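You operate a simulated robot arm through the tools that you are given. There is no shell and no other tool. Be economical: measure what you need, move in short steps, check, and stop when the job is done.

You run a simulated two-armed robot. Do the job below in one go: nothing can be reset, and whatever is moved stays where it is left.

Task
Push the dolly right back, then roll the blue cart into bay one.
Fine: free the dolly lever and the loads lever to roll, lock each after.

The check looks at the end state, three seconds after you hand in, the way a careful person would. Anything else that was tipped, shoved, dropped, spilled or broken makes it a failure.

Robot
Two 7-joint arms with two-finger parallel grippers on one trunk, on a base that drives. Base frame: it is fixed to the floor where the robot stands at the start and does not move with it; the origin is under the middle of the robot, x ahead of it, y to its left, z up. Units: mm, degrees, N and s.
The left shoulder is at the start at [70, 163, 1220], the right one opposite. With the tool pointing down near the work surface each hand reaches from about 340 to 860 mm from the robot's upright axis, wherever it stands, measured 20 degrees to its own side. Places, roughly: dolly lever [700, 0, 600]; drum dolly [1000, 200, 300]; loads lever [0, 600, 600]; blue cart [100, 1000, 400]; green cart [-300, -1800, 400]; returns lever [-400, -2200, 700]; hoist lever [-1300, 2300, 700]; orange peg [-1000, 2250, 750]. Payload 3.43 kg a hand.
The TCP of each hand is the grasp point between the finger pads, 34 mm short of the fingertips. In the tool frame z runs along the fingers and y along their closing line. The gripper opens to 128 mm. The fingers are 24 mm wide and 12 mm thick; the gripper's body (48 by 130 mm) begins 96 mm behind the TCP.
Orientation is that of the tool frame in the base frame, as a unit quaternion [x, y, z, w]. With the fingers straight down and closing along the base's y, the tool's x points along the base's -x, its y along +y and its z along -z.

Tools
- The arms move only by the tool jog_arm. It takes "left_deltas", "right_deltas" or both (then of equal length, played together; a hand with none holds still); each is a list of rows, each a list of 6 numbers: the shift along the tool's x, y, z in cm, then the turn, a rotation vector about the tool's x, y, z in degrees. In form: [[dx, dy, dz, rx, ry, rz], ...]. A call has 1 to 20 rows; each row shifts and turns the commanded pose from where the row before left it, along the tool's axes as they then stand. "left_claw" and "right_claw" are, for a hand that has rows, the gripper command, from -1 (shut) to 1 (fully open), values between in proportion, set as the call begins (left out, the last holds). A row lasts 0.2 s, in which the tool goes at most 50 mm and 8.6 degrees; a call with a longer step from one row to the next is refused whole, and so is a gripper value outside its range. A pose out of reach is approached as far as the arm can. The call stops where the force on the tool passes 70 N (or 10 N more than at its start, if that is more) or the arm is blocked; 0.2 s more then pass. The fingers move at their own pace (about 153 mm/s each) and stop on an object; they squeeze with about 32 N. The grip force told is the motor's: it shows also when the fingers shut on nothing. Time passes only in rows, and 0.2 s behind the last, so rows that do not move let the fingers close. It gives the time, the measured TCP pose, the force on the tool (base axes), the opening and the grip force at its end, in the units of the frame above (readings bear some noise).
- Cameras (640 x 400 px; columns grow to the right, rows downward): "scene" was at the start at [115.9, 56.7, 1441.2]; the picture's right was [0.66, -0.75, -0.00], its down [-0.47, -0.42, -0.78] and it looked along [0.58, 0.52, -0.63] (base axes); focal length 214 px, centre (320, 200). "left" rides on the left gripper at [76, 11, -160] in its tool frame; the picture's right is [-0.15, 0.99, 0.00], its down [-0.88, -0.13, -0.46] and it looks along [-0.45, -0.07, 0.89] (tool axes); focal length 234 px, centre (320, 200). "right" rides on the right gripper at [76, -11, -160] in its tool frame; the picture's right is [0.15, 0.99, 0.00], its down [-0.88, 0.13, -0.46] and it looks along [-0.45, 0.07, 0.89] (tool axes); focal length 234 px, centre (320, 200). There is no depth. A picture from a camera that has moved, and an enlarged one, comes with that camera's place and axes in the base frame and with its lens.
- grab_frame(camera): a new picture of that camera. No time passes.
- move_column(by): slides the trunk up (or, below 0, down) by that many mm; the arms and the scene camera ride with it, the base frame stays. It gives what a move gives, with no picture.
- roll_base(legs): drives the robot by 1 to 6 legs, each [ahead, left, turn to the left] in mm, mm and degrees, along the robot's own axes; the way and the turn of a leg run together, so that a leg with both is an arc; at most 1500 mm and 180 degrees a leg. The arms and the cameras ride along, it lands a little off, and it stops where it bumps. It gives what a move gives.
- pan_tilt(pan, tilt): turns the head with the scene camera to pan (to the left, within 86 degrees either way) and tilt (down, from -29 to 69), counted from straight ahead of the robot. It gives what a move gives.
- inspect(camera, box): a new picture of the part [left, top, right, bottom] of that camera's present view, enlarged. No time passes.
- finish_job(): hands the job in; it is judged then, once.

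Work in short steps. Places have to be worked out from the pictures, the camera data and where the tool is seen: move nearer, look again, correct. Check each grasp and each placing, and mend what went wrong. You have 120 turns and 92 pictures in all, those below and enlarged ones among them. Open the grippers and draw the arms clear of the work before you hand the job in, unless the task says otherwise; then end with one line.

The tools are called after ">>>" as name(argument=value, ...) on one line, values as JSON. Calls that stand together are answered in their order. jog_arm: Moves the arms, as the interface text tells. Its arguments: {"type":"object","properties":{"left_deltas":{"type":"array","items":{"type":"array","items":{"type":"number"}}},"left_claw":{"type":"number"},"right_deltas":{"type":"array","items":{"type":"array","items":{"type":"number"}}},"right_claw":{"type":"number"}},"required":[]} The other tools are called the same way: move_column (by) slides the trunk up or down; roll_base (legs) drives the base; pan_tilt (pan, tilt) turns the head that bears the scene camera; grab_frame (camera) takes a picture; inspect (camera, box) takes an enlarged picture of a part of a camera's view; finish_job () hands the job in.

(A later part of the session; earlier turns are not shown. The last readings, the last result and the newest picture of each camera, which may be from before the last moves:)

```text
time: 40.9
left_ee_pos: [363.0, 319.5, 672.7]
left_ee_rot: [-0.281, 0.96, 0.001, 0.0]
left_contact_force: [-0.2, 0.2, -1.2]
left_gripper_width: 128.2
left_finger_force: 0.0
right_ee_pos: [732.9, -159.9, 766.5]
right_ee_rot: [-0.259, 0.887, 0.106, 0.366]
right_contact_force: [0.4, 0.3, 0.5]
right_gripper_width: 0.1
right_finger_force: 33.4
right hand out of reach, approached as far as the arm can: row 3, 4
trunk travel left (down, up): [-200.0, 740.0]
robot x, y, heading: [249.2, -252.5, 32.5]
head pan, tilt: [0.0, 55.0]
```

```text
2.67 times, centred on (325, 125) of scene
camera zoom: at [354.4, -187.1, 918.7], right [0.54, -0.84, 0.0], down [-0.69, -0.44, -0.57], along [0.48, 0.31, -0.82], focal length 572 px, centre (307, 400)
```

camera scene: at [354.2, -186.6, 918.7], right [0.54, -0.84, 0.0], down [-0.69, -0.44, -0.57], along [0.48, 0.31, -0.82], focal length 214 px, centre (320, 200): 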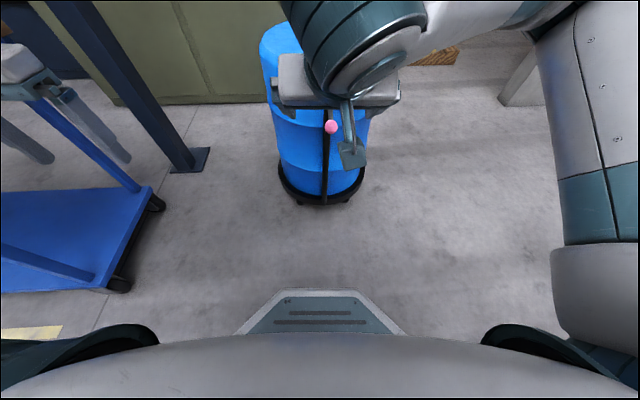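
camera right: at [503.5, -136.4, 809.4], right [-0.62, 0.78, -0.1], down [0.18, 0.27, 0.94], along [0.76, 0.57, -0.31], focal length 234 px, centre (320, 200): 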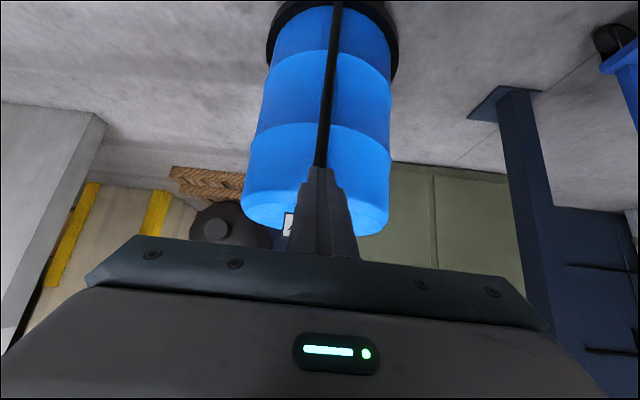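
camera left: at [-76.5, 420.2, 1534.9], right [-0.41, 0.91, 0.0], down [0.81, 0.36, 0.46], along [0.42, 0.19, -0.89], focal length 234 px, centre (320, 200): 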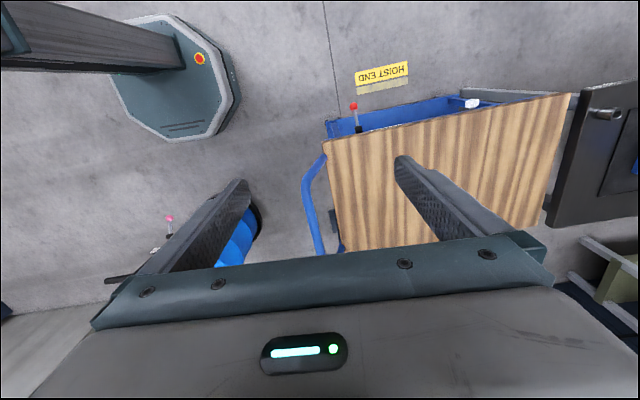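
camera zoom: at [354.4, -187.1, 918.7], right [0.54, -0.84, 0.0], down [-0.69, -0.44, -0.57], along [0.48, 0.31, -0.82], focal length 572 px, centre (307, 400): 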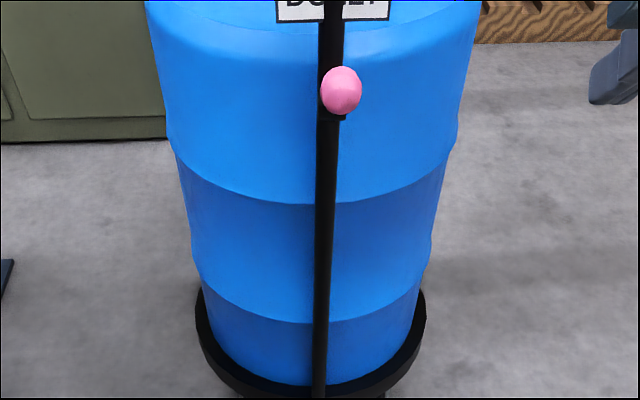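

The lever is now up at about +36°, mirrored from its start (−38°), so it should be free. Next I raise the trunk and place both closed hands, fingers down, just behind the push bar on either side of the post.

>>> move_column(by=300)

>>> jog_arm(left_deltas=[[-1.25, -3.3, 0.66, 0, 0, 0], [-1.25, -3.3, 0.66, 0, 0, 0], [-1.25, -3.3, 0.66, 0, 0, 0], [-1.25, -3.3, 0.66, 0, 0, 0], [-1.25, -3.3, 0.66, 0, 0, 0], [-1.25, -3.3, 0.66, 0, 0, 0], [-1.25, -3.3, 0.66, 0, 0, 0], [-1.25, -3.3, 0.66, 0, 0, 0], [-1.25, -3.3, 0.66, 0, 0, 0], [-1.25, -3.3, 0.66, 0, 0, 0], [-1.25, -3.0, 0.66, 0, 0, 0]], right_deltas=[[0, 0, 0, 0, 7.5, 0], [0, 0, 0, 0, 7.5, 0], [0, 0, 0, 0, 7.5, 0], [0, 0, 0, 0, 7.5, 0], [0, 0, 0, 0, 7.5, 0], [0, 0, 0, 0, 7.5, 0], [-1.64, 1.6, 3.3, 0, 0, 0], [-1.64, 1.6, 3.3, 0, 0, 0], [-1.64, 1.6, 3.3, 0, 0, 0], [-1.64, 1.6, 3.3, 0, 0, 0], [-1.64, 1.6, 3.3, 0, 0, 0]], left_claw=-1)

>>> grab_frame(camera="scene")

>>> grab_frame(camera="left")

```text
time: 43.9
left_ee_pos: [362.2, 319.6, 973.2]
left_ee_rot: [-0.28, 0.96, 0.0, 0.001]
left_contact_force: [0.7, -0.7, 0.9]
left_gripper_width: 128.2
left_finger_force: 0.1
right_ee_pos: [732.9, -160.1, 1065.6]
right_ee_rot: [-0.259, 0.887, 0.107, 0.366]
right_contact_force: [-1.0, -0.7, -0.5]
right_gripper_width: 0.0
right_finger_force: 33.1
trunk travel left (down, up): [-500.0, 440.0]
robot x, y, heading: [250.7, -250.5, 32.6]
head pan, tilt: [0.0, 55.0]
```

```text
time: 46.3
left_ee_pos: [618.5, 133.4, 911.2]
left_ee_rot: [-0.281, 0.96, 0.0, 0.0]
left_contact_force: [1.3, 0.4, -0.5]
left_gripper_width: 0.1
left_finger_force: 31.7
left hand out of reach, approached as far as the arm can: row 10, 11
right_ee_pos: [762.4, -47.0, 899.2]
right_ee_rot: [-0.279, 0.96, 0.0, -0.002]
right_contact_force: [0.5, 0.0, -0.1]
right_gripper_width: 0.0
right_finger_force: 33.4
trunk travel left (down, up): [-500.0, 440.0]
robot x, y, heading: [248.4, -252.6, 32.5]
head pan, tilt: [0.0, 55.0]
```

```text
57 pictures are left
camera scene: at [355.5, -185.6, 1218.5], right [0.54, -0.84, 0.0], down [-0.69, -0.44, -0.57], along [0.48, 0.31, -0.82], focal length 214 px, centre (320, 200)
```

scene: 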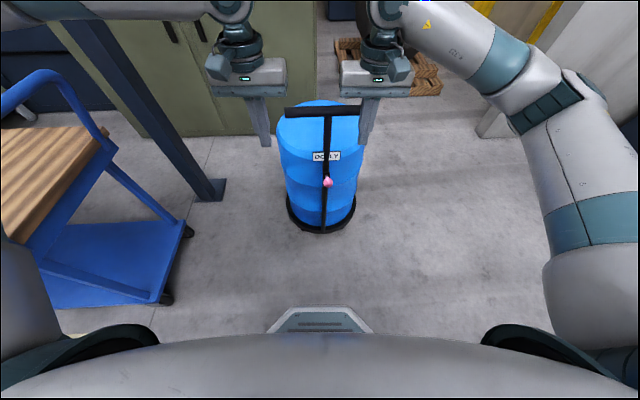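

```text
56 pictures are left
camera left: at [551.2, 100.8, 1073.3], right [-0.41, 0.91, 0.0], down [0.81, 0.37, 0.46], along [0.42, 0.18, -0.89], focal length 234 px, centre (320, 200)
```

left: 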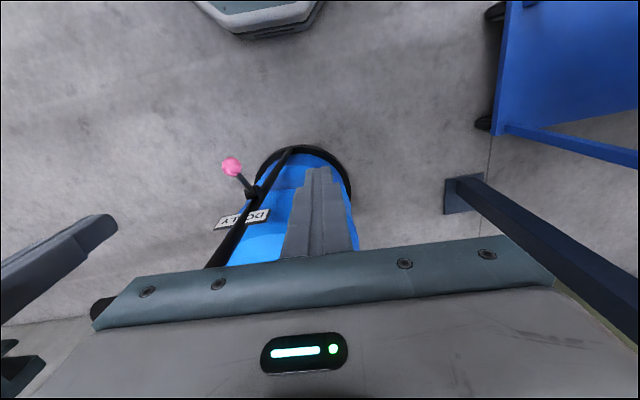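

The left hand can't reach in so far, so I pull it aside and push with the right hand's closed fingers at the bar's centre by the post. I move it to v≈-18.

>>> jog_arm(left_deltas=[[1.5, 3, -1, 0, 0, 0], [1.5, 3, -1, 0, 0, 0], [1.5, 3, -1, 0, 0, 0], [1.5, 3, -1, 0, 0, 0], [1.5, 3, -1, 0, 0, 0]], right_deltas=[[0, 1.7, 0, 0, 0, 0], [0, 1.7, 0, 0, 0, 0], [0, 1.7, 0, 0, 0, 0], [0, 1.7, 0, 0, 0, 0], [0, 1.7, 0, 0, 0, 0]])

>>> grab_frame(camera="scene")

>>> grab_frame(camera="right")

```text
time: 47.5
left_ee_pos: [474.1, 218.5, 964.0]
left_ee_rot: [-0.281, 0.96, -0.001, 0.001]
left_contact_force: [-1.5, -0.1, 0.5]
left_gripper_width: 0.0
left_finger_force: 31.7
right_ee_pos: [711.1, 24.5, 902.2]
right_ee_rot: [-0.28, 0.96, -0.001, -0.001]
right_contact_force: [0.2, -0.7, 0.7]
right_gripper_width: 0.0
right_finger_force: 33.1
trunk travel left (down, up): [-500.0, 440.0]
robot x, y, heading: [247.9, -253.5, 32.6]
head pan, tilt: [0.0, 55.0]
```

```text
55 pictures are left
camera scene: at [352.5, -186.0, 1218.8], right [0.54, -0.84, 0.0], down [-0.69, -0.44, -0.57], along [0.48, 0.31, -0.82], focal length 214 px, centre (320, 200)
```

scene: 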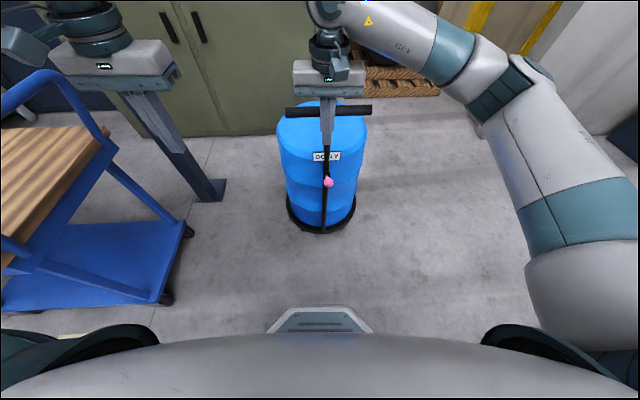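

```text
54 pictures are left
camera right: at [653.7, -25.7, 1061.4], right [-0.65, 0.76, 0.0], down [0.67, 0.58, 0.45], along [0.34, 0.3, -0.89], focal length 234 px, centre (320, 200)
```

right: 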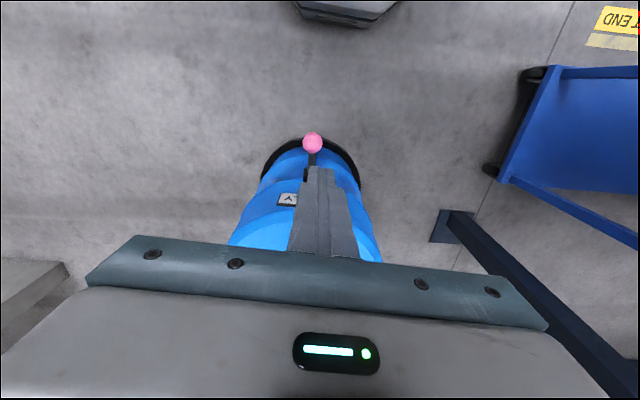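

The fingers are centred just before the bar. I drive ahead 120 mm as a test push.

>>> roll_base(legs=[[120, 0, 0]])

>>> grab_frame(camera="scene")

```text
time: 48.7
left_ee_pos: [577.4, 283.2, 963.6]
left_ee_rot: [-0.279, 0.96, 0.0, -0.001]
left_contact_force: [0.9, 0.8, -1.0]
left_gripper_width: 0.1
left_finger_force: 31.8
right_ee_pos: [812.2, 86.6, 900.5]
right_ee_rot: [-0.28, 0.96, 0.0, -0.002]
right_contact_force: [0.3, 0.7, -0.1]
right_gripper_width: 0.2
right_finger_force: 33.0
trunk travel left (down, up): [-500.0, 440.0]
robot x, y, heading: [352.3, -191.3, 32.7]
head pan, tilt: [0.0, 55.0]
```

```text
53 pictures are left
camera scene: at [455.2, -122.0, 1218.5], right [0.54, -0.84, 0.0], down [-0.69, -0.44, -0.57], along [0.48, 0.31, -0.82], focal length 214 px, centre (320, 200)
```

scene: 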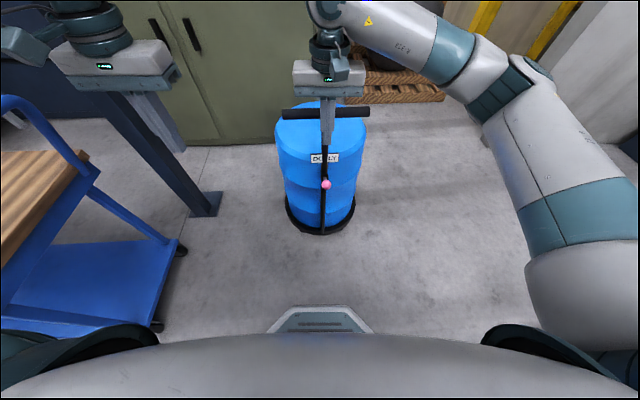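

The dolly rolls, lever still up. I push on another 250 mm.

>>> roll_base(legs=[[250, 0, 0]])

>>> grab_frame(camera="scene")

```text
time: 50.5
left_ee_pos: [784.9, 415.0, 962.4]
left_ee_rot: [-0.281, 0.96, -0.001, 0.0]
left_contact_force: [1.1, -0.4, -0.4]
left_gripper_width: 0.1
left_finger_force: 32.2
right_ee_pos: [1021.2, 220.7, 899.6]
right_ee_rot: [-0.28, 0.96, -0.001, -0.001]
right_contact_force: [-0.5, -0.1, 0.4]
right_gripper_width: 0.1
right_finger_force: 33.0
trunk travel left (down, up): [-500.0, 440.0]
robot x, y, heading: [558.2, -55.3, 32.5]
head pan, tilt: [0.0, 55.0]
```

```text
52 pictures are left
camera scene: at [663.5, 10.8, 1218.6], right [0.54, -0.84, 0.0], down [-0.69, -0.44, -0.57], along [0.48, 0.31, -0.82], focal length 214 px, centre (320, 200)
```

scene: 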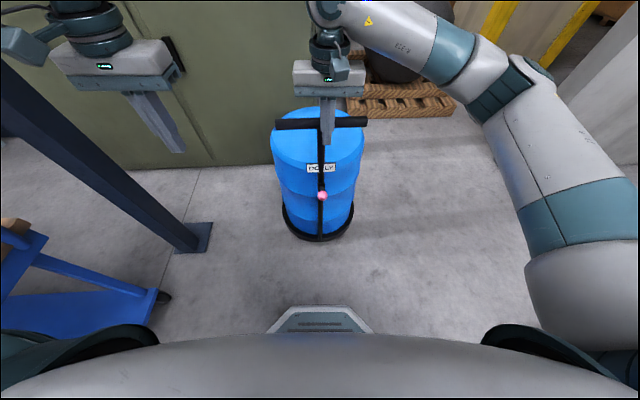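

Dolly keeps moving, slightly left of my heading. I go on in 100 mm steps and watch for its stop.

>>> roll_base(legs=[[100, 4, 0]])

>>> grab_frame(camera="scene")

```text
time: 51.5
left_ee_pos: [825.1, 443.8, 964.2]
left_ee_rot: [-0.281, 0.96, 0.0, 0.0]
left_contact_force: [-0.2, 0.3, 0.9]
left_gripper_width: 0.0
left_finger_force: 32.2
right_ee_pos: [1052.4, 243.7, 902.1]
right_ee_rot: [-0.293, 0.956, -0.005, -0.014]
right_contact_force: [-9.1, -8.1, 3.2]
right_gripper_width: 0.2
right_finger_force: 32.7
trunk travel left (down, up): [-500.0, 440.0]
robot x, y, heading: [601.1, -22.5, 32.5]
head pan, tilt: [0.0, 55.0]
stopped in leg 1: the force on the tool passed its limit (the readings are from after the stop); the commanded pose is now the measured one
```

```text
51 pictures are left
camera scene: at [703.5, 37.9, 1218.6], right [0.54, -0.84, 0.0], down [-0.69, -0.44, -0.57], along [0.48, 0.31, -0.82], focal length 214 px, centre (320, 200)
```

scene: 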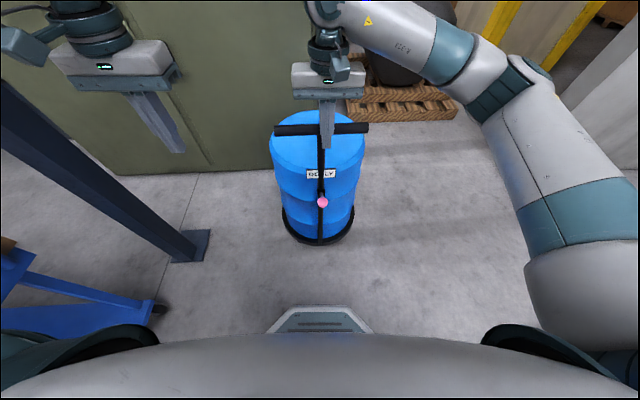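

The push stopped on a firm end stop after about 400 mm of travel, well short of the cabinet: the dolly is right back. I back off 80 mm, tilt the right hand 45° again and lower the trunk to work the lever.

>>> roll_base(legs=[[-90, 0, 0]])

>>> jog_arm(right_deltas=[[1, 0, 0, 0, -7.5, 0], [1, 0, 0, 0, -7.5, 0], [0, 0, 0, 0, -7.5, 0], [0, 0, 0, 0, -7.5, 0], [0, 0, 0, 0, -7.5, 0], [0, 0, 0, 0, -7.5, 0]], right_claw=0.1)

>>> move_column(by=-150)

>>> grab_frame(camera="scene")

>>> grab_frame(camera="right")

```text
time: 52.6
left_ee_pos: [750.1, 394.7, 964.0]
left_ee_rot: [-0.281, 0.96, -0.001, 0.0]
left_contact_force: [-1.2, -0.4, 0.6]
left_gripper_width: 0.1
left_finger_force: 32.0
right_ee_pos: [977.3, 195.9, 902.5]
right_ee_rot: [-0.292, 0.956, -0.006, -0.014]
right_contact_force: [0.5, -0.4, 0.0]
right_gripper_width: 0.0
right_finger_force: 33.2
trunk travel left (down, up): [-500.0, 440.0]
robot x, y, heading: [520.9, -76.6, 32.4]
head pan, tilt: [0.0, 55.0]
```

```text
time: 54.0
left_ee_pos: [748.9, 395.8, 962.7]
left_ee_rot: [-0.28, 0.96, 0.0, 0.0]
left_contact_force: [0.3, -0.3, 0.1]
left_gripper_width: 0.0
left_finger_force: 32.2
right_ee_pos: [960.7, 184.7, 901.0]
right_ee_rot: [-0.272, 0.888, 0.107, 0.354]
right_contact_force: [0.3, -0.3, 0.2]
right_gripper_width: 70.5
right_finger_force: 0.0
trunk travel left (down, up): [-500.0, 440.0]
robot x, y, heading: [524.1, -72.4, 32.5]
head pan, tilt: [0.0, 55.0]
```

```text
time: 55.8
left_ee_pos: [750.2, 394.9, 814.6]
left_ee_rot: [-0.28, 0.96, 0.0, 0.0]
left_contact_force: [-0.2, -0.3, 0.1]
left_gripper_width: 0.0
left_finger_force: 31.6
right_ee_pos: [961.0, 184.3, 751.1]
right_ee_rot: [-0.272, 0.889, 0.105, 0.352]
right_contact_force: [0.3, 0.6, 0.3]
right_gripper_width: 70.2
right_finger_force: 0.1
trunk travel left (down, up): [-350.0, 590.0]
robot x, y, heading: [524.3, -76.9, 32.7]
head pan, tilt: [0.0, 55.0]
```

```text
50 pictures are left
camera scene: at [628.6, -9.3, 1068.7], right [0.54, -0.84, 0.0], down [-0.69, -0.44, -0.57], along [0.48, 0.31, -0.82], focal length 214 px, centre (320, 200)
```

scene: 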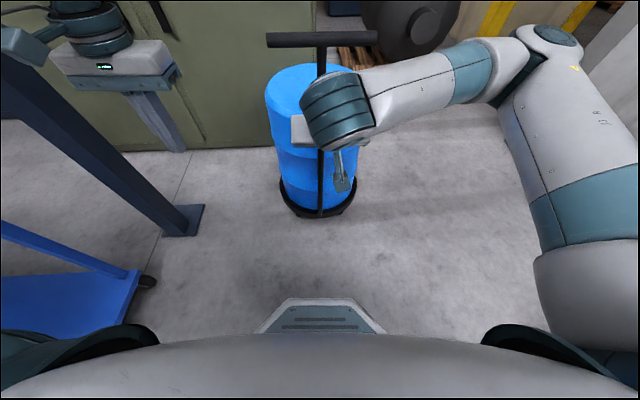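

```text
49 pictures are left
camera right: at [830.8, 83.5, 815.4], right [-0.64, 0.76, -0.1], down [0.2, 0.3, 0.93], along [0.74, 0.58, -0.34], focal length 234 px, centre (320, 200)
```

right: 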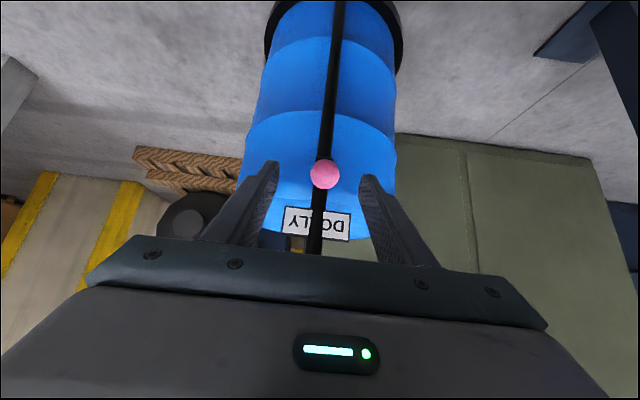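

The lever is still up and the bar reads (1036,250), i.e. the dolly stayed back. The knob is 66 mm ahead, 7 mm left in tool terms; I move in and grip it.

>>> jog_arm(right_deltas=[[-0.25, 0.25, 2.2, 0, 0, 0], [-0.25, 0.25, 2.2, 0, 0, 0], [-0.25, 0.2, 2.2, 0, 0, 0]])

>>> jog_arm(right_deltas=[[0, 0, 0, 0, 0, 0], [0, 0, 0, 0, 0, 0], [0, 0, 0, 0, 0, 0]], right_claw=-1)

>>> grab_frame(camera="right")

```text
time: 56.6
left_ee_pos: [750.1, 395.3, 814.2]
left_ee_rot: [-0.281, 0.96, 0.0, -0.001]
left_contact_force: [0.1, 0.1, -0.4]
left_gripper_width: 0.2
left_finger_force: 31.6
right_ee_pos: [999.0, 219.1, 706.5]
right_ee_rot: [-0.272, 0.889, 0.105, 0.353]
right_contact_force: [-0.1, -0.3, -1.4]
right_gripper_width: 70.4
right_finger_force: 0.2
trunk travel left (down, up): [-350.0, 590.0]
robot x, y, heading: [526.1, -73.4, 32.5]
head pan, tilt: [0.0, 55.0]
```

```text
time: 57.4
left_ee_pos: [749.4, 395.7, 814.0]
left_ee_rot: [-0.281, 0.96, 0.0, 0.0]
left_contact_force: [0.4, 0.3, 0.1]
left_gripper_width: 0.1
left_finger_force: 32.0
right_ee_pos: [998.6, 218.9, 707.1]
right_ee_rot: [-0.272, 0.889, 0.106, 0.353]
right_contact_force: [1.3, -3.6, -0.4]
right_gripper_width: 31.0
right_finger_force: 44.9
trunk travel left (down, up): [-350.0, 590.0]
robot x, y, heading: [522.2, -74.3, 32.2]
head pan, tilt: [0.0, 55.0]
```

```text
48 pictures are left
camera right: at [868.9, 117.1, 771.8], right [-0.64, 0.76, -0.1], down [0.2, 0.3, 0.93], along [0.74, 0.58, -0.34], focal length 234 px, centre (320, 200)
```

right: 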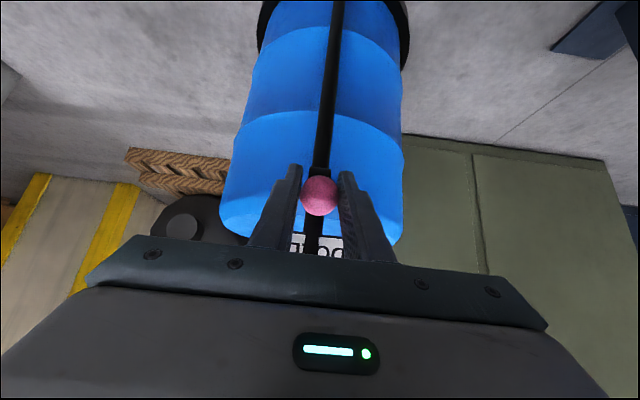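

Knob gripped (31 mm, centred). I bring it down along the arc in two halves.

>>> jog_arm(right_deltas=[[1.03, 0, 0.3, 0, 0, 0], [1.03, 0, 0.3, 0, 0, 0], [0.91, 0, 0.56, 0, 0, 0], [0.91, 0, 0.56, 0, 0, 0], [0.73, 0, 0.78, 0, 0, 0], [0.73, 0, 0.78, 0, 0, 0], [0, 0, 0, 0, 0, 0]])

>>> jog_arm(right_deltas=[[0.51, 0, 0.95, 0, 0, 0], [0.51, 0, 0.95, 0, 0, 0], [0.25, 0, 1.04, 0, 0, 0], [0.25, 0, 1.04, 0, 0, 0], [0, 0, 0, 0, 0, 0]])

>>> grab_frame(camera="right")

```text
time: 59.0
left_ee_pos: [749.6, 394.3, 814.1]
left_ee_rot: [-0.281, 0.96, 0.001, -0.001]
left_contact_force: [0.5, -0.3, -0.1]
left_gripper_width: 0.1
left_finger_force: 32.4
right_ee_pos: [984.9, 207.7, 648.3]
right_ee_rot: [-0.271, 0.889, 0.106, 0.353]
right_contact_force: [0.3, -11.4, 11.7]
right_gripper_width: 30.8
right_finger_force: 45.0
trunk travel left (down, up): [-350.0, 590.0]
robot x, y, heading: [526.4, -73.1, 32.5]
head pan, tilt: [0.0, 55.0]
```

```text
time: 60.2
left_ee_pos: [748.4, 392.2, 813.9]
left_ee_rot: [-0.281, 0.96, 0.001, 0.001]
left_contact_force: [0.0, 0.2, -0.2]
left_gripper_width: 0.0
left_finger_force: 31.8
right_ee_pos: [996.7, 216.6, 606.0]
right_ee_rot: [-0.274, 0.889, 0.106, 0.352]
right_contact_force: [-20.4, -28.1, -5.2]
right_gripper_width: 30.3
right_finger_force: 45.2
trunk travel left (down, up): [-350.0, 590.0]
robot x, y, heading: [519.5, -76.9, 32.5]
head pan, tilt: [0.0, 55.0]
```

```text
47 pictures are left
camera right: at [866.8, 114.8, 670.6], right [-0.64, 0.76, -0.1], down [0.2, 0.3, 0.93], along [0.74, 0.58, -0.34], focal length 234 px, centre (320, 200)
```

right: 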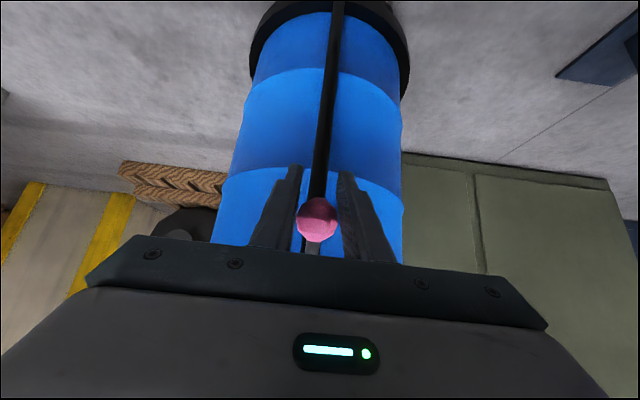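

The knob slid about 17 mm in the grip near the end; it may not be fully down. I open and look to measure.

>>> jog_arm(right_deltas=[[0, 0, 0, 0, 0, 0], [0, 0, 0, 0, 0, 0]], right_claw=0.1)

>>> jog_arm(right_deltas=[[0, 0, -4, 0, 0, 0], [0, 0, -4, 0, 0, 0], [0, 0, 0, 0, 0, 0]])

>>> grab_frame(camera="right")

>>> inspect(camera="scene", box=[250, 50, 400, 230])

```text
time: 60.8
left_ee_pos: [750.7, 395.0, 812.9]
left_ee_rot: [-0.281, 0.96, 0.0, -0.001]
left_contact_force: [-0.2, 0.0, -0.4]
left_gripper_width: 0.0
left_finger_force: 31.8
right_ee_pos: [999.1, 218.0, 607.3]
right_ee_rot: [-0.271, 0.889, 0.106, 0.354]
right_contact_force: [0.4, 0.7, 0.8]
right_gripper_width: 70.6
right_finger_force: 0.0
trunk travel left (down, up): [-350.0, 590.0]
robot x, y, heading: [524.3, -77.8, 32.5]
head pan, tilt: [0.0, 55.0]
```

```text
time: 61.6
left_ee_pos: [750.6, 394.7, 813.6]
left_ee_rot: [-0.281, 0.96, 0.0, -0.001]
left_contact_force: [0.4, -0.1, -0.9]
left_gripper_width: 0.1
left_finger_force: 31.9
right_ee_pos: [952.5, 187.9, 666.5]
right_ee_rot: [-0.273, 0.889, 0.106, 0.353]
right_contact_force: [0.4, -0.2, -0.2]
right_gripper_width: 70.3
right_finger_force: 0.0
trunk travel left (down, up): [-350.0, 590.0]
robot x, y, heading: [527.4, -74.6, 32.8]
head pan, tilt: [0.0, 55.0]
```

```text
46 pictures are left
camera right: at [822.4, 85.7, 730.9], right [-0.64, 0.76, -0.1], down [0.2, 0.3, 0.93], along [0.74, 0.58, -0.34], focal length 234 px, centre (320, 200)
```

right: 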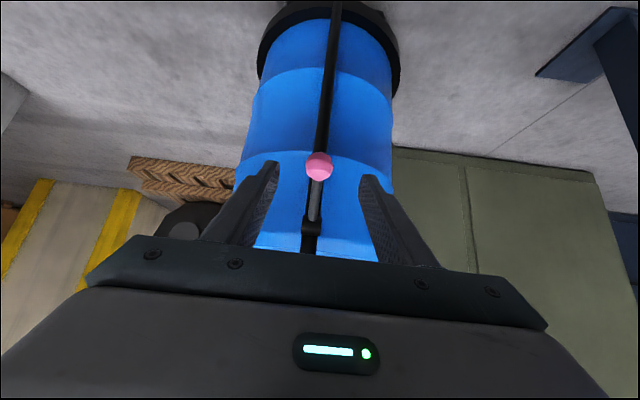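

```text
2.22 times, centred on (325, 140) of scene
camera zoom: at [628.9, -9.2, 1068.6], right [0.54, -0.84, 0.0], down [-0.69, -0.44, -0.57], along [0.48, 0.31, -0.82], focal length 477 px, centre (309, 333)
```

zoom: 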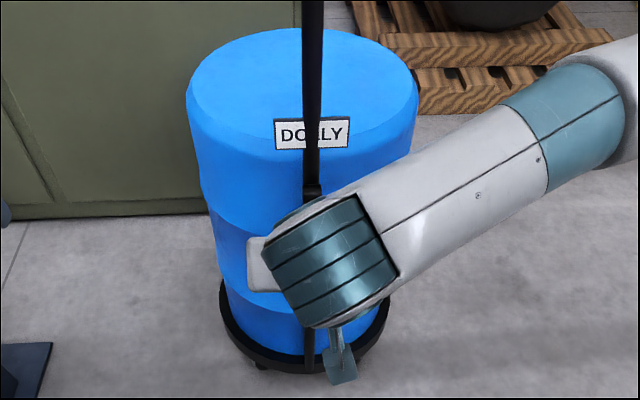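

It looks down near the lower end (~-40°). I shift the hand right for an unobstructed check.

>>> jog_arm(right_deltas=[[0, -4, 0, 0, 0, 0], [0, -4, 0, 0, 0, 0], [0, -4, 0, 0, 0, 0]])

>>> inspect(camera="right", box=[320, 0, 520, 240])

>>> inspect(camera="scene", box=[250, 50, 400, 230])

```text
time: 62.4
left_ee_pos: [751.0, 394.3, 814.1]
left_ee_rot: [-0.28, 0.96, 0.0, -0.001]
left_contact_force: [-0.4, -0.5, -0.3]
left_gripper_width: 0.2
left_finger_force: 32.1
right_ee_pos: [1029.6, 101.5, 666.8]
right_ee_rot: [-0.272, 0.889, 0.106, 0.352]
right_contact_force: [0.4, 0.3, 0.2]
right_gripper_width: 70.3
right_finger_force: 0.1
right hand out of reach, approached as far as the arm can: row 3
trunk travel left (down, up): [-350.0, 590.0]
robot x, y, heading: [523.0, -76.8, 32.6]
head pan, tilt: [0.0, 55.0]
```

```text
1.67 times, centred on (420, 120) of right
camera zoom: at [900.6, -1.1, 731.0], right [-0.64, 0.76, -0.1], down [0.2, 0.3, 0.93], along [0.74, 0.58, -0.34], focal length 390 px, centre (153, 333)
```

zoom: 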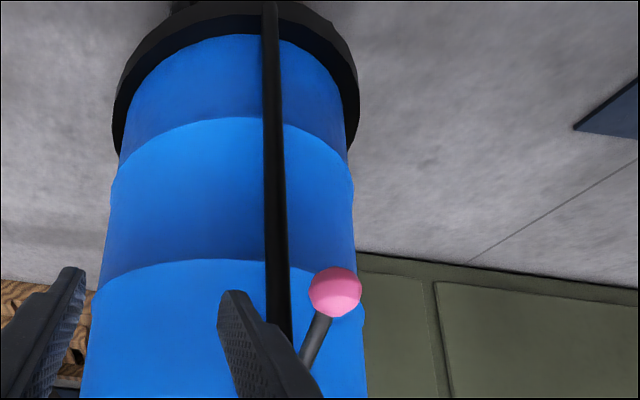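

```text
2.22 times, centred on (325, 140) of scene
camera zoom: at [629.0, -10.0, 1068.7], right [0.54, -0.84, 0.0], down [-0.69, -0.44, -0.57], along [0.48, 0.31, -0.82], focal length 477 px, centre (309, 333)
```

zoom: 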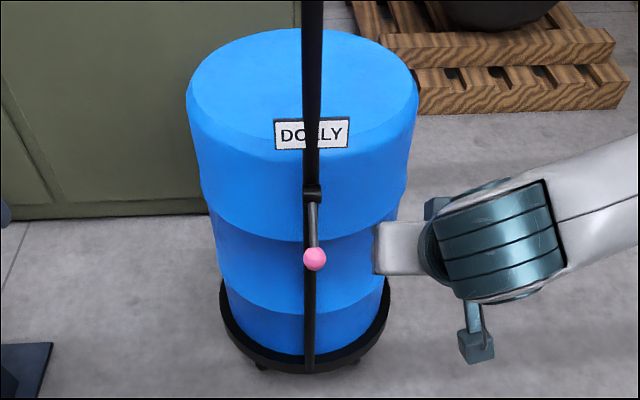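

Knob is back at z≈607, just as in the locked start, with the dolly fully back. I now drive back 430 mm away from the dolly, raise the trunk, and look around to both sides.

>>> roll_base(legs=[[-430, 0, 1.5]])

>>> move_column(by=350)

>>> grab_frame(camera="scene")

>>> pan_tilt(pan=86, tilt=40)

>>> grab_frame(camera="scene")

>>> pan_tilt(pan=-86, tilt=40)

>>> grab_frame(camera="scene")

```text
time: 65.0
left_ee_pos: [373.7, 161.7, 813.6]
left_ee_rot: [-0.294, 0.956, 0.0, -0.001]
left_contact_force: [-0.3, 0.0, 0.2]
left_gripper_width: 0.2
left_finger_force: 31.5
right_ee_pos: [662.2, -123.4, 666.5]
right_ee_rot: [-0.285, 0.885, 0.111, 0.351]
right_contact_force: [0.2, -0.7, -0.3]
right_gripper_width: 70.4
right_finger_force: 0.0
trunk travel left (down, up): [-350.0, 590.0]
robot x, y, heading: [159.4, -313.9, 34.2]
head pan, tilt: [0.0, 55.0]
```

```text
time: 68.4
left_ee_pos: [375.3, 165.1, 1163.0]
left_ee_rot: [-0.294, 0.956, 0.0, -0.001]
left_contact_force: [-0.1, 0.0, 0.2]
left_gripper_width: 0.3
left_finger_force: 32.1
right_ee_pos: [662.7, -122.7, 1016.3]
right_ee_rot: [-0.284, 0.886, 0.11, 0.351]
right_contact_force: [-0.6, 0.2, -0.7]
right_gripper_width: 70.7
right_finger_force: 0.2
trunk travel left (down, up): [-700.0, 240.0]
robot x, y, heading: [160.1, -313.1, 34.2]
head pan, tilt: [0.0, 55.0]
```

```text
42 pictures are left
camera scene: at [264.7, -244.3, 1418.6], right [0.56, -0.83, 0.0], down [-0.68, -0.46, -0.57], along [0.47, 0.32, -0.82], focal length 214 px, centre (320, 200)
```

scene: 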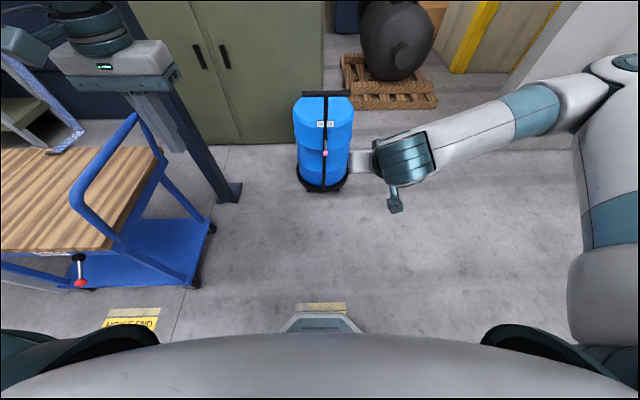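

```text
time: 70.0
left_ee_pos: [374.4, 163.0, 1163.5]
left_ee_rot: [-0.294, 0.956, 0.0, -0.001]
left_contact_force: [-0.1, 0.1, -0.5]
left_gripper_width: 0.0
left_finger_force: 31.8
right_ee_pos: [662.7, -122.6, 1015.6]
right_ee_rot: [-0.285, 0.885, 0.11, 0.35]
right_contact_force: [0.6, -0.1, 0.8]
right_gripper_width: 70.3
right_finger_force: 0.1
trunk travel left (down, up): [-700.0, 240.0]
robot x, y, heading: [163.7, -313.7, 34.1]
head pan, tilt: [85.9, 40.0]
```

```text
41 pictures are left
camera scene: at [162.5, -211.2, 1439.3], right [0.87, 0.5, 0.0], down [0.32, -0.56, -0.77], along [-0.38, 0.66, -0.64], focal length 214 px, centre (320, 200)
```

scene: 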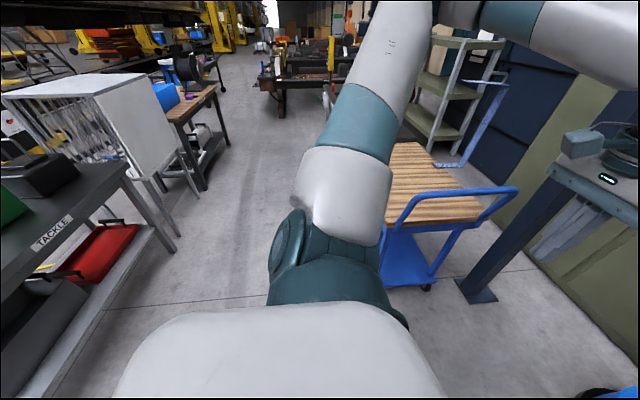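

```text
time: 72.6
left_ee_pos: [374.3, 163.3, 1163.2]
left_ee_rot: [-0.294, 0.956, 0.0, 0.0]
left_contact_force: [-0.1, -0.1, 0.3]
left_gripper_width: 0.0
left_finger_force: 31.7
right_ee_pos: [662.1, -123.3, 1017.0]
right_ee_rot: [-0.284, 0.886, 0.11, 0.35]
right_contact_force: [0.0, -0.3, -0.9]
right_gripper_width: 70.5
right_finger_force: 0.0
trunk travel left (down, up): [-700.0, 240.0]
robot x, y, heading: [163.2, -313.0, 34.1]
head pan, tilt: [-85.9, 40.0]
```

```text
40 pictures are left
camera scene: at [257.6, -351.6, 1439.4], right [-0.79, -0.62, 0.0], down [-0.4, 0.5, -0.77], along [0.47, -0.6, -0.64], focal length 214 px, centre (320, 200)
```

scene: 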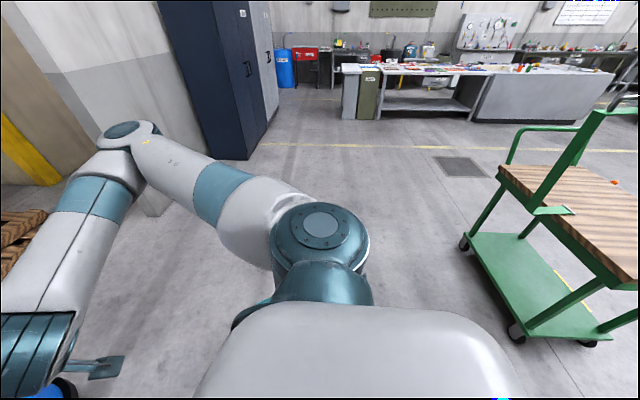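

Surroundings are clear for a side stance. The red knob reads ~(321 ahead, 880 left) and the track seems turned ~1.4° more; I turn, back up and strafe left so the lever sits before the right hand.

>>> pan_tilt(pan=0, tilt=55)

>>> roll_base(legs=[[0, 0, 1.4], [-206, 0, 0], [0, 892, 0]])

>>> grab_frame(camera="scene")

>>> grab_frame(camera="right")

```text
time: 74.2
left_ee_pos: [374.7, 163.1, 1162.7]
left_ee_rot: [-0.294, 0.956, 0.0, -0.001]
left_contact_force: [-0.4, 0.2, 0.4]
left_gripper_width: 0.1
left_finger_force: 32.0
right_ee_pos: [662.7, -122.7, 1016.2]
right_ee_rot: [-0.285, 0.885, 0.11, 0.351]
right_contact_force: [0.0, 0.5, -0.3]
right_gripper_width: 70.3
right_finger_force: 0.1
trunk travel left (down, up): [-700.0, 240.0]
robot x, y, heading: [160.3, -311.3, 34.1]
head pan, tilt: [0.0, 55.0]
```

```text
time: 80.6
left_ee_pos: [-340.2, 790.8, 1163.4]
left_ee_rot: [-0.307, 0.952, 0.0, 0.0]
left_contact_force: [0.1, -0.4, 0.2]
left_gripper_width: 0.2
left_finger_force: 31.7
right_ee_pos: [-44.4, 513.8, 1015.3]
right_ee_rot: [-0.296, 0.882, 0.115, 0.349]
right_contact_force: [-0.2, 1.0, -0.2]
right_gripper_width: 70.6
right_finger_force: 0.1
trunk travel left (down, up): [-700.0, 240.0]
robot x, y, heading: [-545.9, 311.6, 35.8]
head pan, tilt: [0.0, 55.0]
```

```text
39 pictures are left
camera scene: at [-439.3, 381.4, 1418.7], right [0.58, -0.81, 0.0], down [-0.67, -0.48, -0.57], along [0.47, 0.33, -0.82], focal length 214 px, centre (320, 200)
```

scene: 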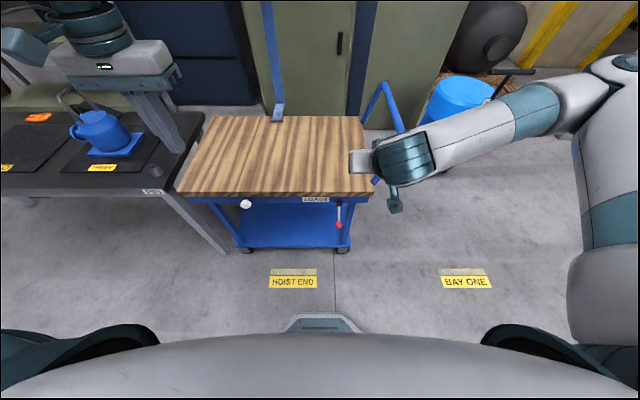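

```text
38 pictures are left
camera right: at [-168.8, 405.4, 1080.9], right [-0.68, 0.72, -0.1], down [0.18, 0.31, 0.93], along [0.71, 0.62, -0.34], focal length 234 px, centre (320, 200)
```

right: 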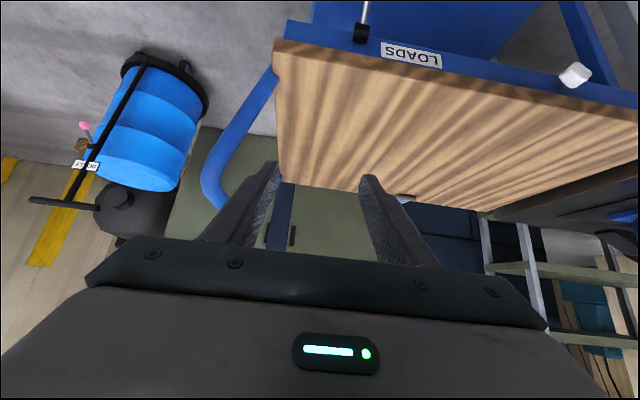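

Great view: the cart's shelf is centred on HOIST END (≈292 px), so it should finish centred on BAY ONE (≈467 px). I inspect the lever, white knob and the light-blue upright at the back.

>>> inspect(camera="scene", box=[170, 100, 420, 260])

>>> inspect(camera="scene", box=[200, 0, 350, 130])

```text
2.50 times, centred on (295, 180) of scene
camera zoom: at [-439.3, 381.4, 1418.7], right [0.58, -0.81, 0.0], down [-0.67, -0.48, -0.57], along [0.47, 0.33, -0.82], focal length 536 px, centre (382, 250)
```

zoom: 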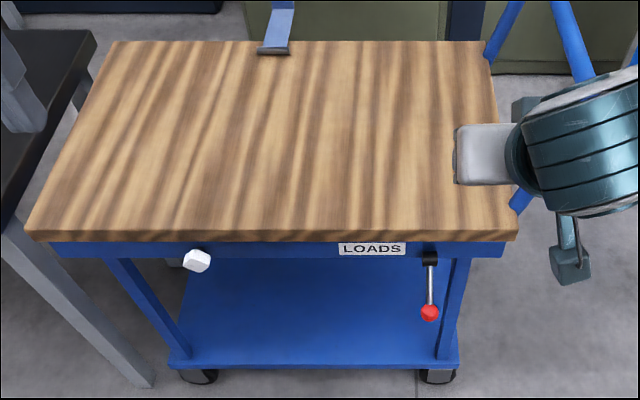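

```text
3.08 times, centred on (275, 65) of scene
camera zoom: at [-439.3, 381.4, 1418.7], right [0.58, -0.81, 0.0], down [-0.67, -0.48, -0.57], along [0.47, 0.33, -0.82], focal length 660 px, centre (458, 615)
```

zoom: 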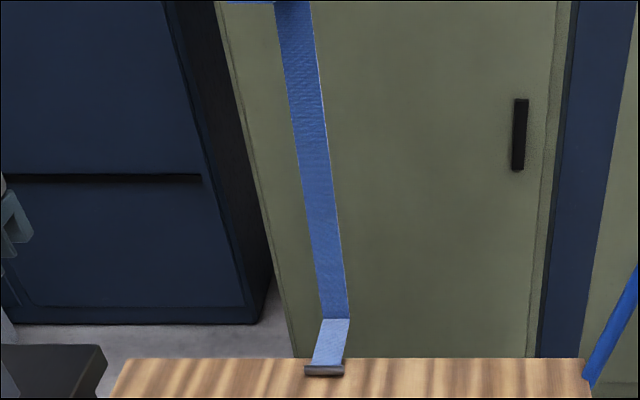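

A webbing strap is hooked on the cart's back edge — it may tether the cart. I look higher to see where it leads.

>>> pan_tilt(pan=10, tilt=22)

>>> grab_frame(camera="scene")

>>> grab_frame(camera="left")

```text
time: 81.6
left_ee_pos: [-340.9, 792.0, 1163.2]
left_ee_rot: [-0.308, 0.951, 0.0, -0.001]
left_contact_force: [-0.6, 0.8, -0.1]
left_gripper_width: 0.1
left_finger_force: 31.8
right_ee_pos: [-45.5, 513.7, 1015.9]
right_ee_rot: [-0.297, 0.882, 0.116, 0.348]
right_contact_force: [0.5, 0.3, -0.3]
right_gripper_width: 70.1
right_finger_force: 0.1
trunk travel left (down, up): [-700.0, 240.0]
robot x, y, heading: [-539.7, 311.8, 35.7]
head pan, tilt: [10.0, 22.0]
```

```text
35 pictures are left
camera scene: at [-433.0, 405.7, 1467.4], right [0.72, -0.7, 0.0], down [-0.26, -0.27, -0.93], along [0.65, 0.66, -0.38], focal length 214 px, centre (320, 200)
```

scene: 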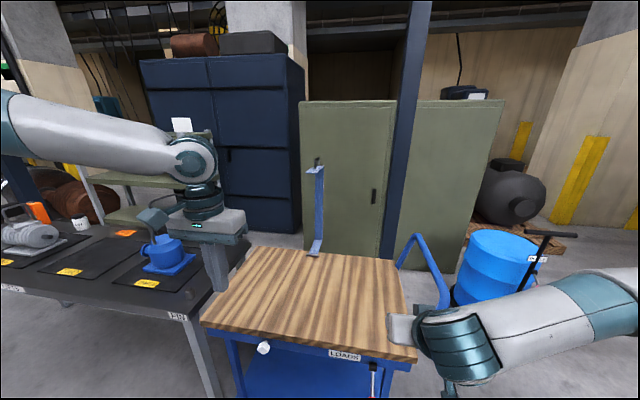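

```text
34 pictures are left
camera left: at [-407.1, 756.2, 1324.8], right [-0.46, 0.89, 0.0], down [0.79, 0.41, 0.46], along [0.4, 0.21, -0.89], focal length 234 px, centre (320, 200)
```

left: 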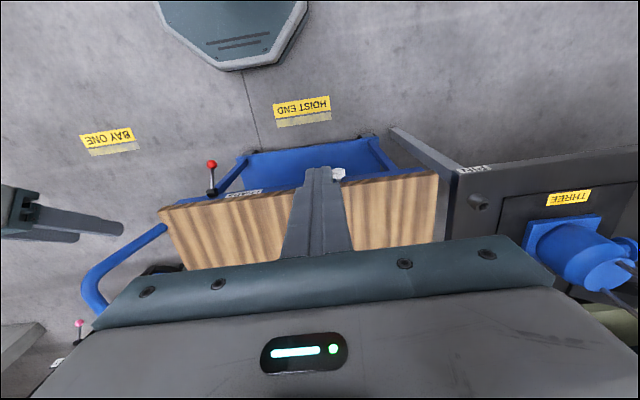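

>>> inspect(camera="scene", box=[270, 130, 400, 270])

```text
2.86 times, centred on (335, 200) of scene
camera zoom: at [-433.0, 405.7, 1467.4], right [0.72, -0.7, 0.0], down [-0.26, -0.27, -0.93], along [0.65, 0.66, -0.38], focal length 613 px, centre (277, 200)
```

zoom: 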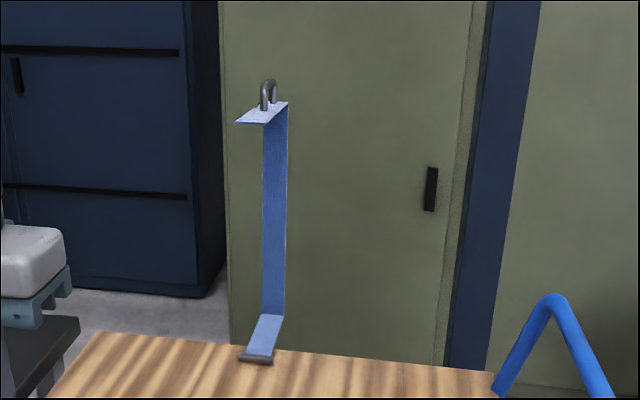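

The strap looks like an upright attached only to the cart's back edge; I'll watch it when moving. Now to the loads lever: I shift the right hand back and left, draw the left hand back and up, then lower the trunk 300.

>>> jog_arm(right_deltas=[[1.9, 1.4, -1.9, 0, 0, 0], [1.9, 1.4, -1.9, 0, 0, 0], [1.9, 1.4, -1.9, 0, 0, 0]], left_deltas=[[1.7, 0, -3.5, 0, 0, 0], [1.7, 0, -3.5, 0, 0, 0], [1.7, 0, -3.5, 0, 0, 0]])

>>> move_column(by=-300)

>>> pan_tilt(pan=0, tilt=50)

>>> grab_frame(camera="right")

>>> grab_frame(camera="scene")

```text
time: 82.4
left_ee_pos: [-385.8, 765.6, 1269.0]
left_ee_rot: [-0.307, 0.952, -0.002, 0.0]
left_contact_force: [-1.0, 0.0, 0.3]
left_gripper_width: 0.1
left_finger_force: 32.0
right_ee_pos: [-115.0, 546.9, 1014.4]
right_ee_rot: [-0.296, 0.881, 0.114, 0.35]
right_contact_force: [-0.3, -0.8, 0.3]
right_gripper_width: 70.2
right_finger_force: 0.1
right hand out of reach, approached as far as the arm can: row 1, 2, 3
trunk travel left (down, up): [-700.0, 240.0]
robot x, y, heading: [-541.3, 308.9, 35.7]
head pan, tilt: [10.0, 22.0]
```

```text
time: 85.4
left_ee_pos: [-383.9, 765.6, 968.4]
left_ee_rot: [-0.307, 0.952, 0.0, 0.0]
left_contact_force: [0.5, 0.3, 0.2]
left_gripper_width: 0.1
left_finger_force: 31.7
right_ee_pos: [-113.8, 546.1, 713.4]
right_ee_rot: [-0.296, 0.882, 0.114, 0.349]
right_contact_force: [-0.5, 0.4, -0.8]
right_gripper_width: 70.4
right_finger_force: 0.1
trunk travel left (down, up): [-400.0, 540.0]
robot x, y, heading: [-540.2, 310.0, 35.7]
head pan, tilt: [10.0, 22.0]
```

```text
time: 86.3
left_ee_pos: [-382.4, 764.6, 969.0]
left_ee_rot: [-0.308, 0.951, 0.0, 0.0]
left_contact_force: [1.3, 0.3, -0.3]
left_gripper_width: 0.2
left_finger_force: 31.8
right_ee_pos: [-113.7, 546.6, 713.2]
right_ee_rot: [-0.296, 0.881, 0.115, 0.35]
right_contact_force: [0.6, 0.4, -0.9]
right_gripper_width: 70.4
right_finger_force: 0.0
trunk travel left (down, up): [-400.0, 540.0]
robot x, y, heading: [-541.5, 309.6, 35.6]
head pan, tilt: [0.0, 50.0]
```

```text
32 pictures are left
camera right: at [-238.1, 438.7, 777.8], right [-0.68, 0.72, -0.11], down [0.18, 0.31, 0.93], along [0.71, 0.62, -0.34], focal length 234 px, centre (320, 200)
```

right: 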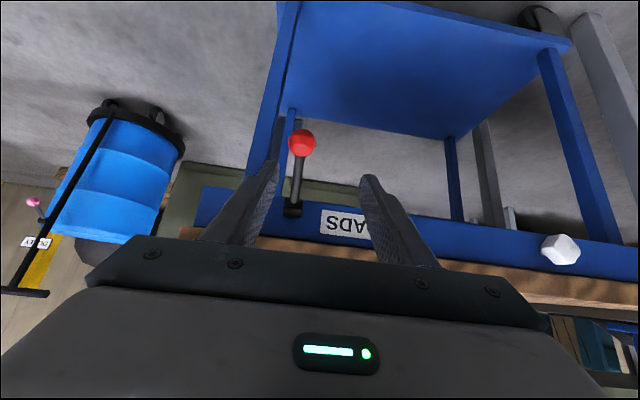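

```text
31 pictures are left
camera scene: at [-435.5, 384.4, 1125.2], right [0.58, -0.81, 0.0], down [-0.62, -0.45, -0.64], along [0.52, 0.38, -0.77], focal length 214 px, centre (320, 200)
```

scene: 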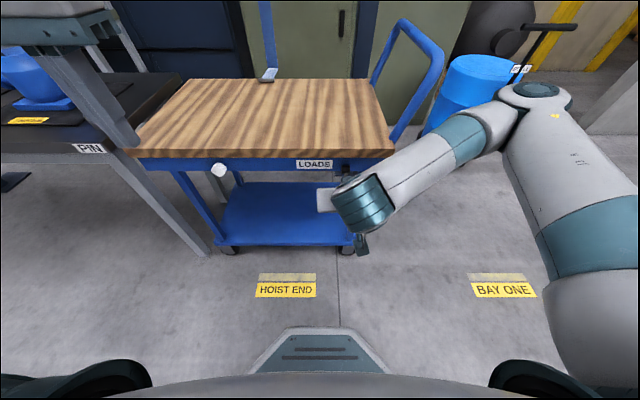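

Red knob estimated at TCP offset (12, -21, 102) mm in the tool frame. I align and go in most of the way, then check.

>>> jog_arm(right_deltas=[[0.6, -1.05, 0, 0, 0, 0], [0.6, -1.05, 0, 0, 0, 0], [0, 0, 3, 0, 0, 0], [0, 0, 3.5, 0, 0, 0]])

>>> grab_frame(camera="right")

```text
time: 87.3
left_ee_pos: [-382.9, 766.0, 968.7]
left_ee_rot: [-0.307, 0.952, 0.0, -0.001]
left_contact_force: [-0.6, 0.6, 0.7]
left_gripper_width: 0.0
left_finger_force: 31.8
right_ee_pos: [-67.7, 567.5, 652.5]
right_ee_rot: [-0.296, 0.882, 0.114, 0.349]
right_contact_force: [-0.2, 0.0, 0.4]
right_gripper_width: 70.3
right_finger_force: 0.0
right hand out of reach, approached as far as the arm can: row 1, 2
trunk travel left (down, up): [-400.0, 540.0]
robot x, y, heading: [-541.7, 312.9, 35.7]
head pan, tilt: [0.0, 50.0]
```

```text
30 pictures are left
camera right: at [-191.2, 459.3, 718.1], right [-0.68, 0.72, -0.1], down [0.18, 0.31, 0.93], along [0.71, 0.62, -0.34], focal length 234 px, centre (320, 200)
```

right: 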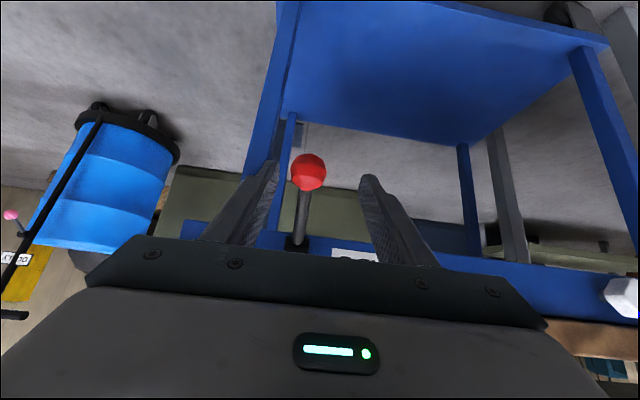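

Remaining offset about (0,-10,41) mm. I finish the approach and close.

>>> jog_arm(right_deltas=[[0, -0.5, 2, 0, 0, 0], [0, -0.5, 2.1, 0, 0, 0]])

>>> jog_arm(right_deltas=[[0, 0, 0, 0, 0, 0], [0, 0, 0, 0, 0, 0], [0, 0, 0, 0, 0, 0]], right_claw=-1)

>>> grab_frame(camera="right")

```text
time: 88.0
left_ee_pos: [-382.8, 766.0, 968.8]
left_ee_rot: [-0.308, 0.951, 0.0, -0.001]
left_contact_force: [0.6, 0.5, 0.3]
left_gripper_width: 0.0
left_finger_force: 32.3
right_ee_pos: [-37.7, 575.8, 625.5]
right_ee_rot: [-0.297, 0.881, 0.114, 0.349]
right_contact_force: [-0.6, -0.3, -0.1]
right_gripper_width: 70.4
right_finger_force: 0.0
trunk travel left (down, up): [-400.0, 540.0]
robot x, y, heading: [-541.2, 310.9, 35.8]
head pan, tilt: [0.0, 50.0]
```

```text
time: 88.8
left_ee_pos: [-383.8, 765.9, 968.1]
left_ee_rot: [-0.306, 0.952, -0.001, -0.001]
left_contact_force: [0.3, 0.1, -0.5]
left_gripper_width: 0.1
left_finger_force: 31.8
right_ee_pos: [-38.0, 575.3, 625.5]
right_ee_rot: [-0.296, 0.882, 0.114, 0.349]
right_contact_force: [3.0, -2.8, -1.3]
right_gripper_width: 30.9
right_finger_force: 44.8
trunk travel left (down, up): [-400.0, 540.0]
robot x, y, heading: [-534.4, 311.6, 35.7]
head pan, tilt: [0.0, 50.0]
```

```text
29 pictures are left
camera right: at [-162.3, 467.6, 689.8], right [-0.68, 0.73, -0.11], down [0.18, 0.31, 0.93], along [0.71, 0.62, -0.34], focal length 234 px, centre (320, 200)
```

right: 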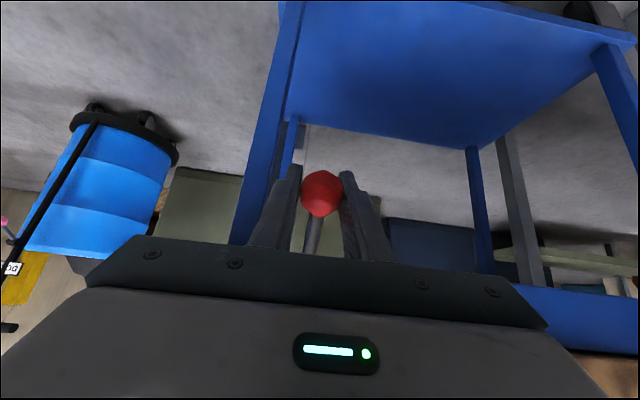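

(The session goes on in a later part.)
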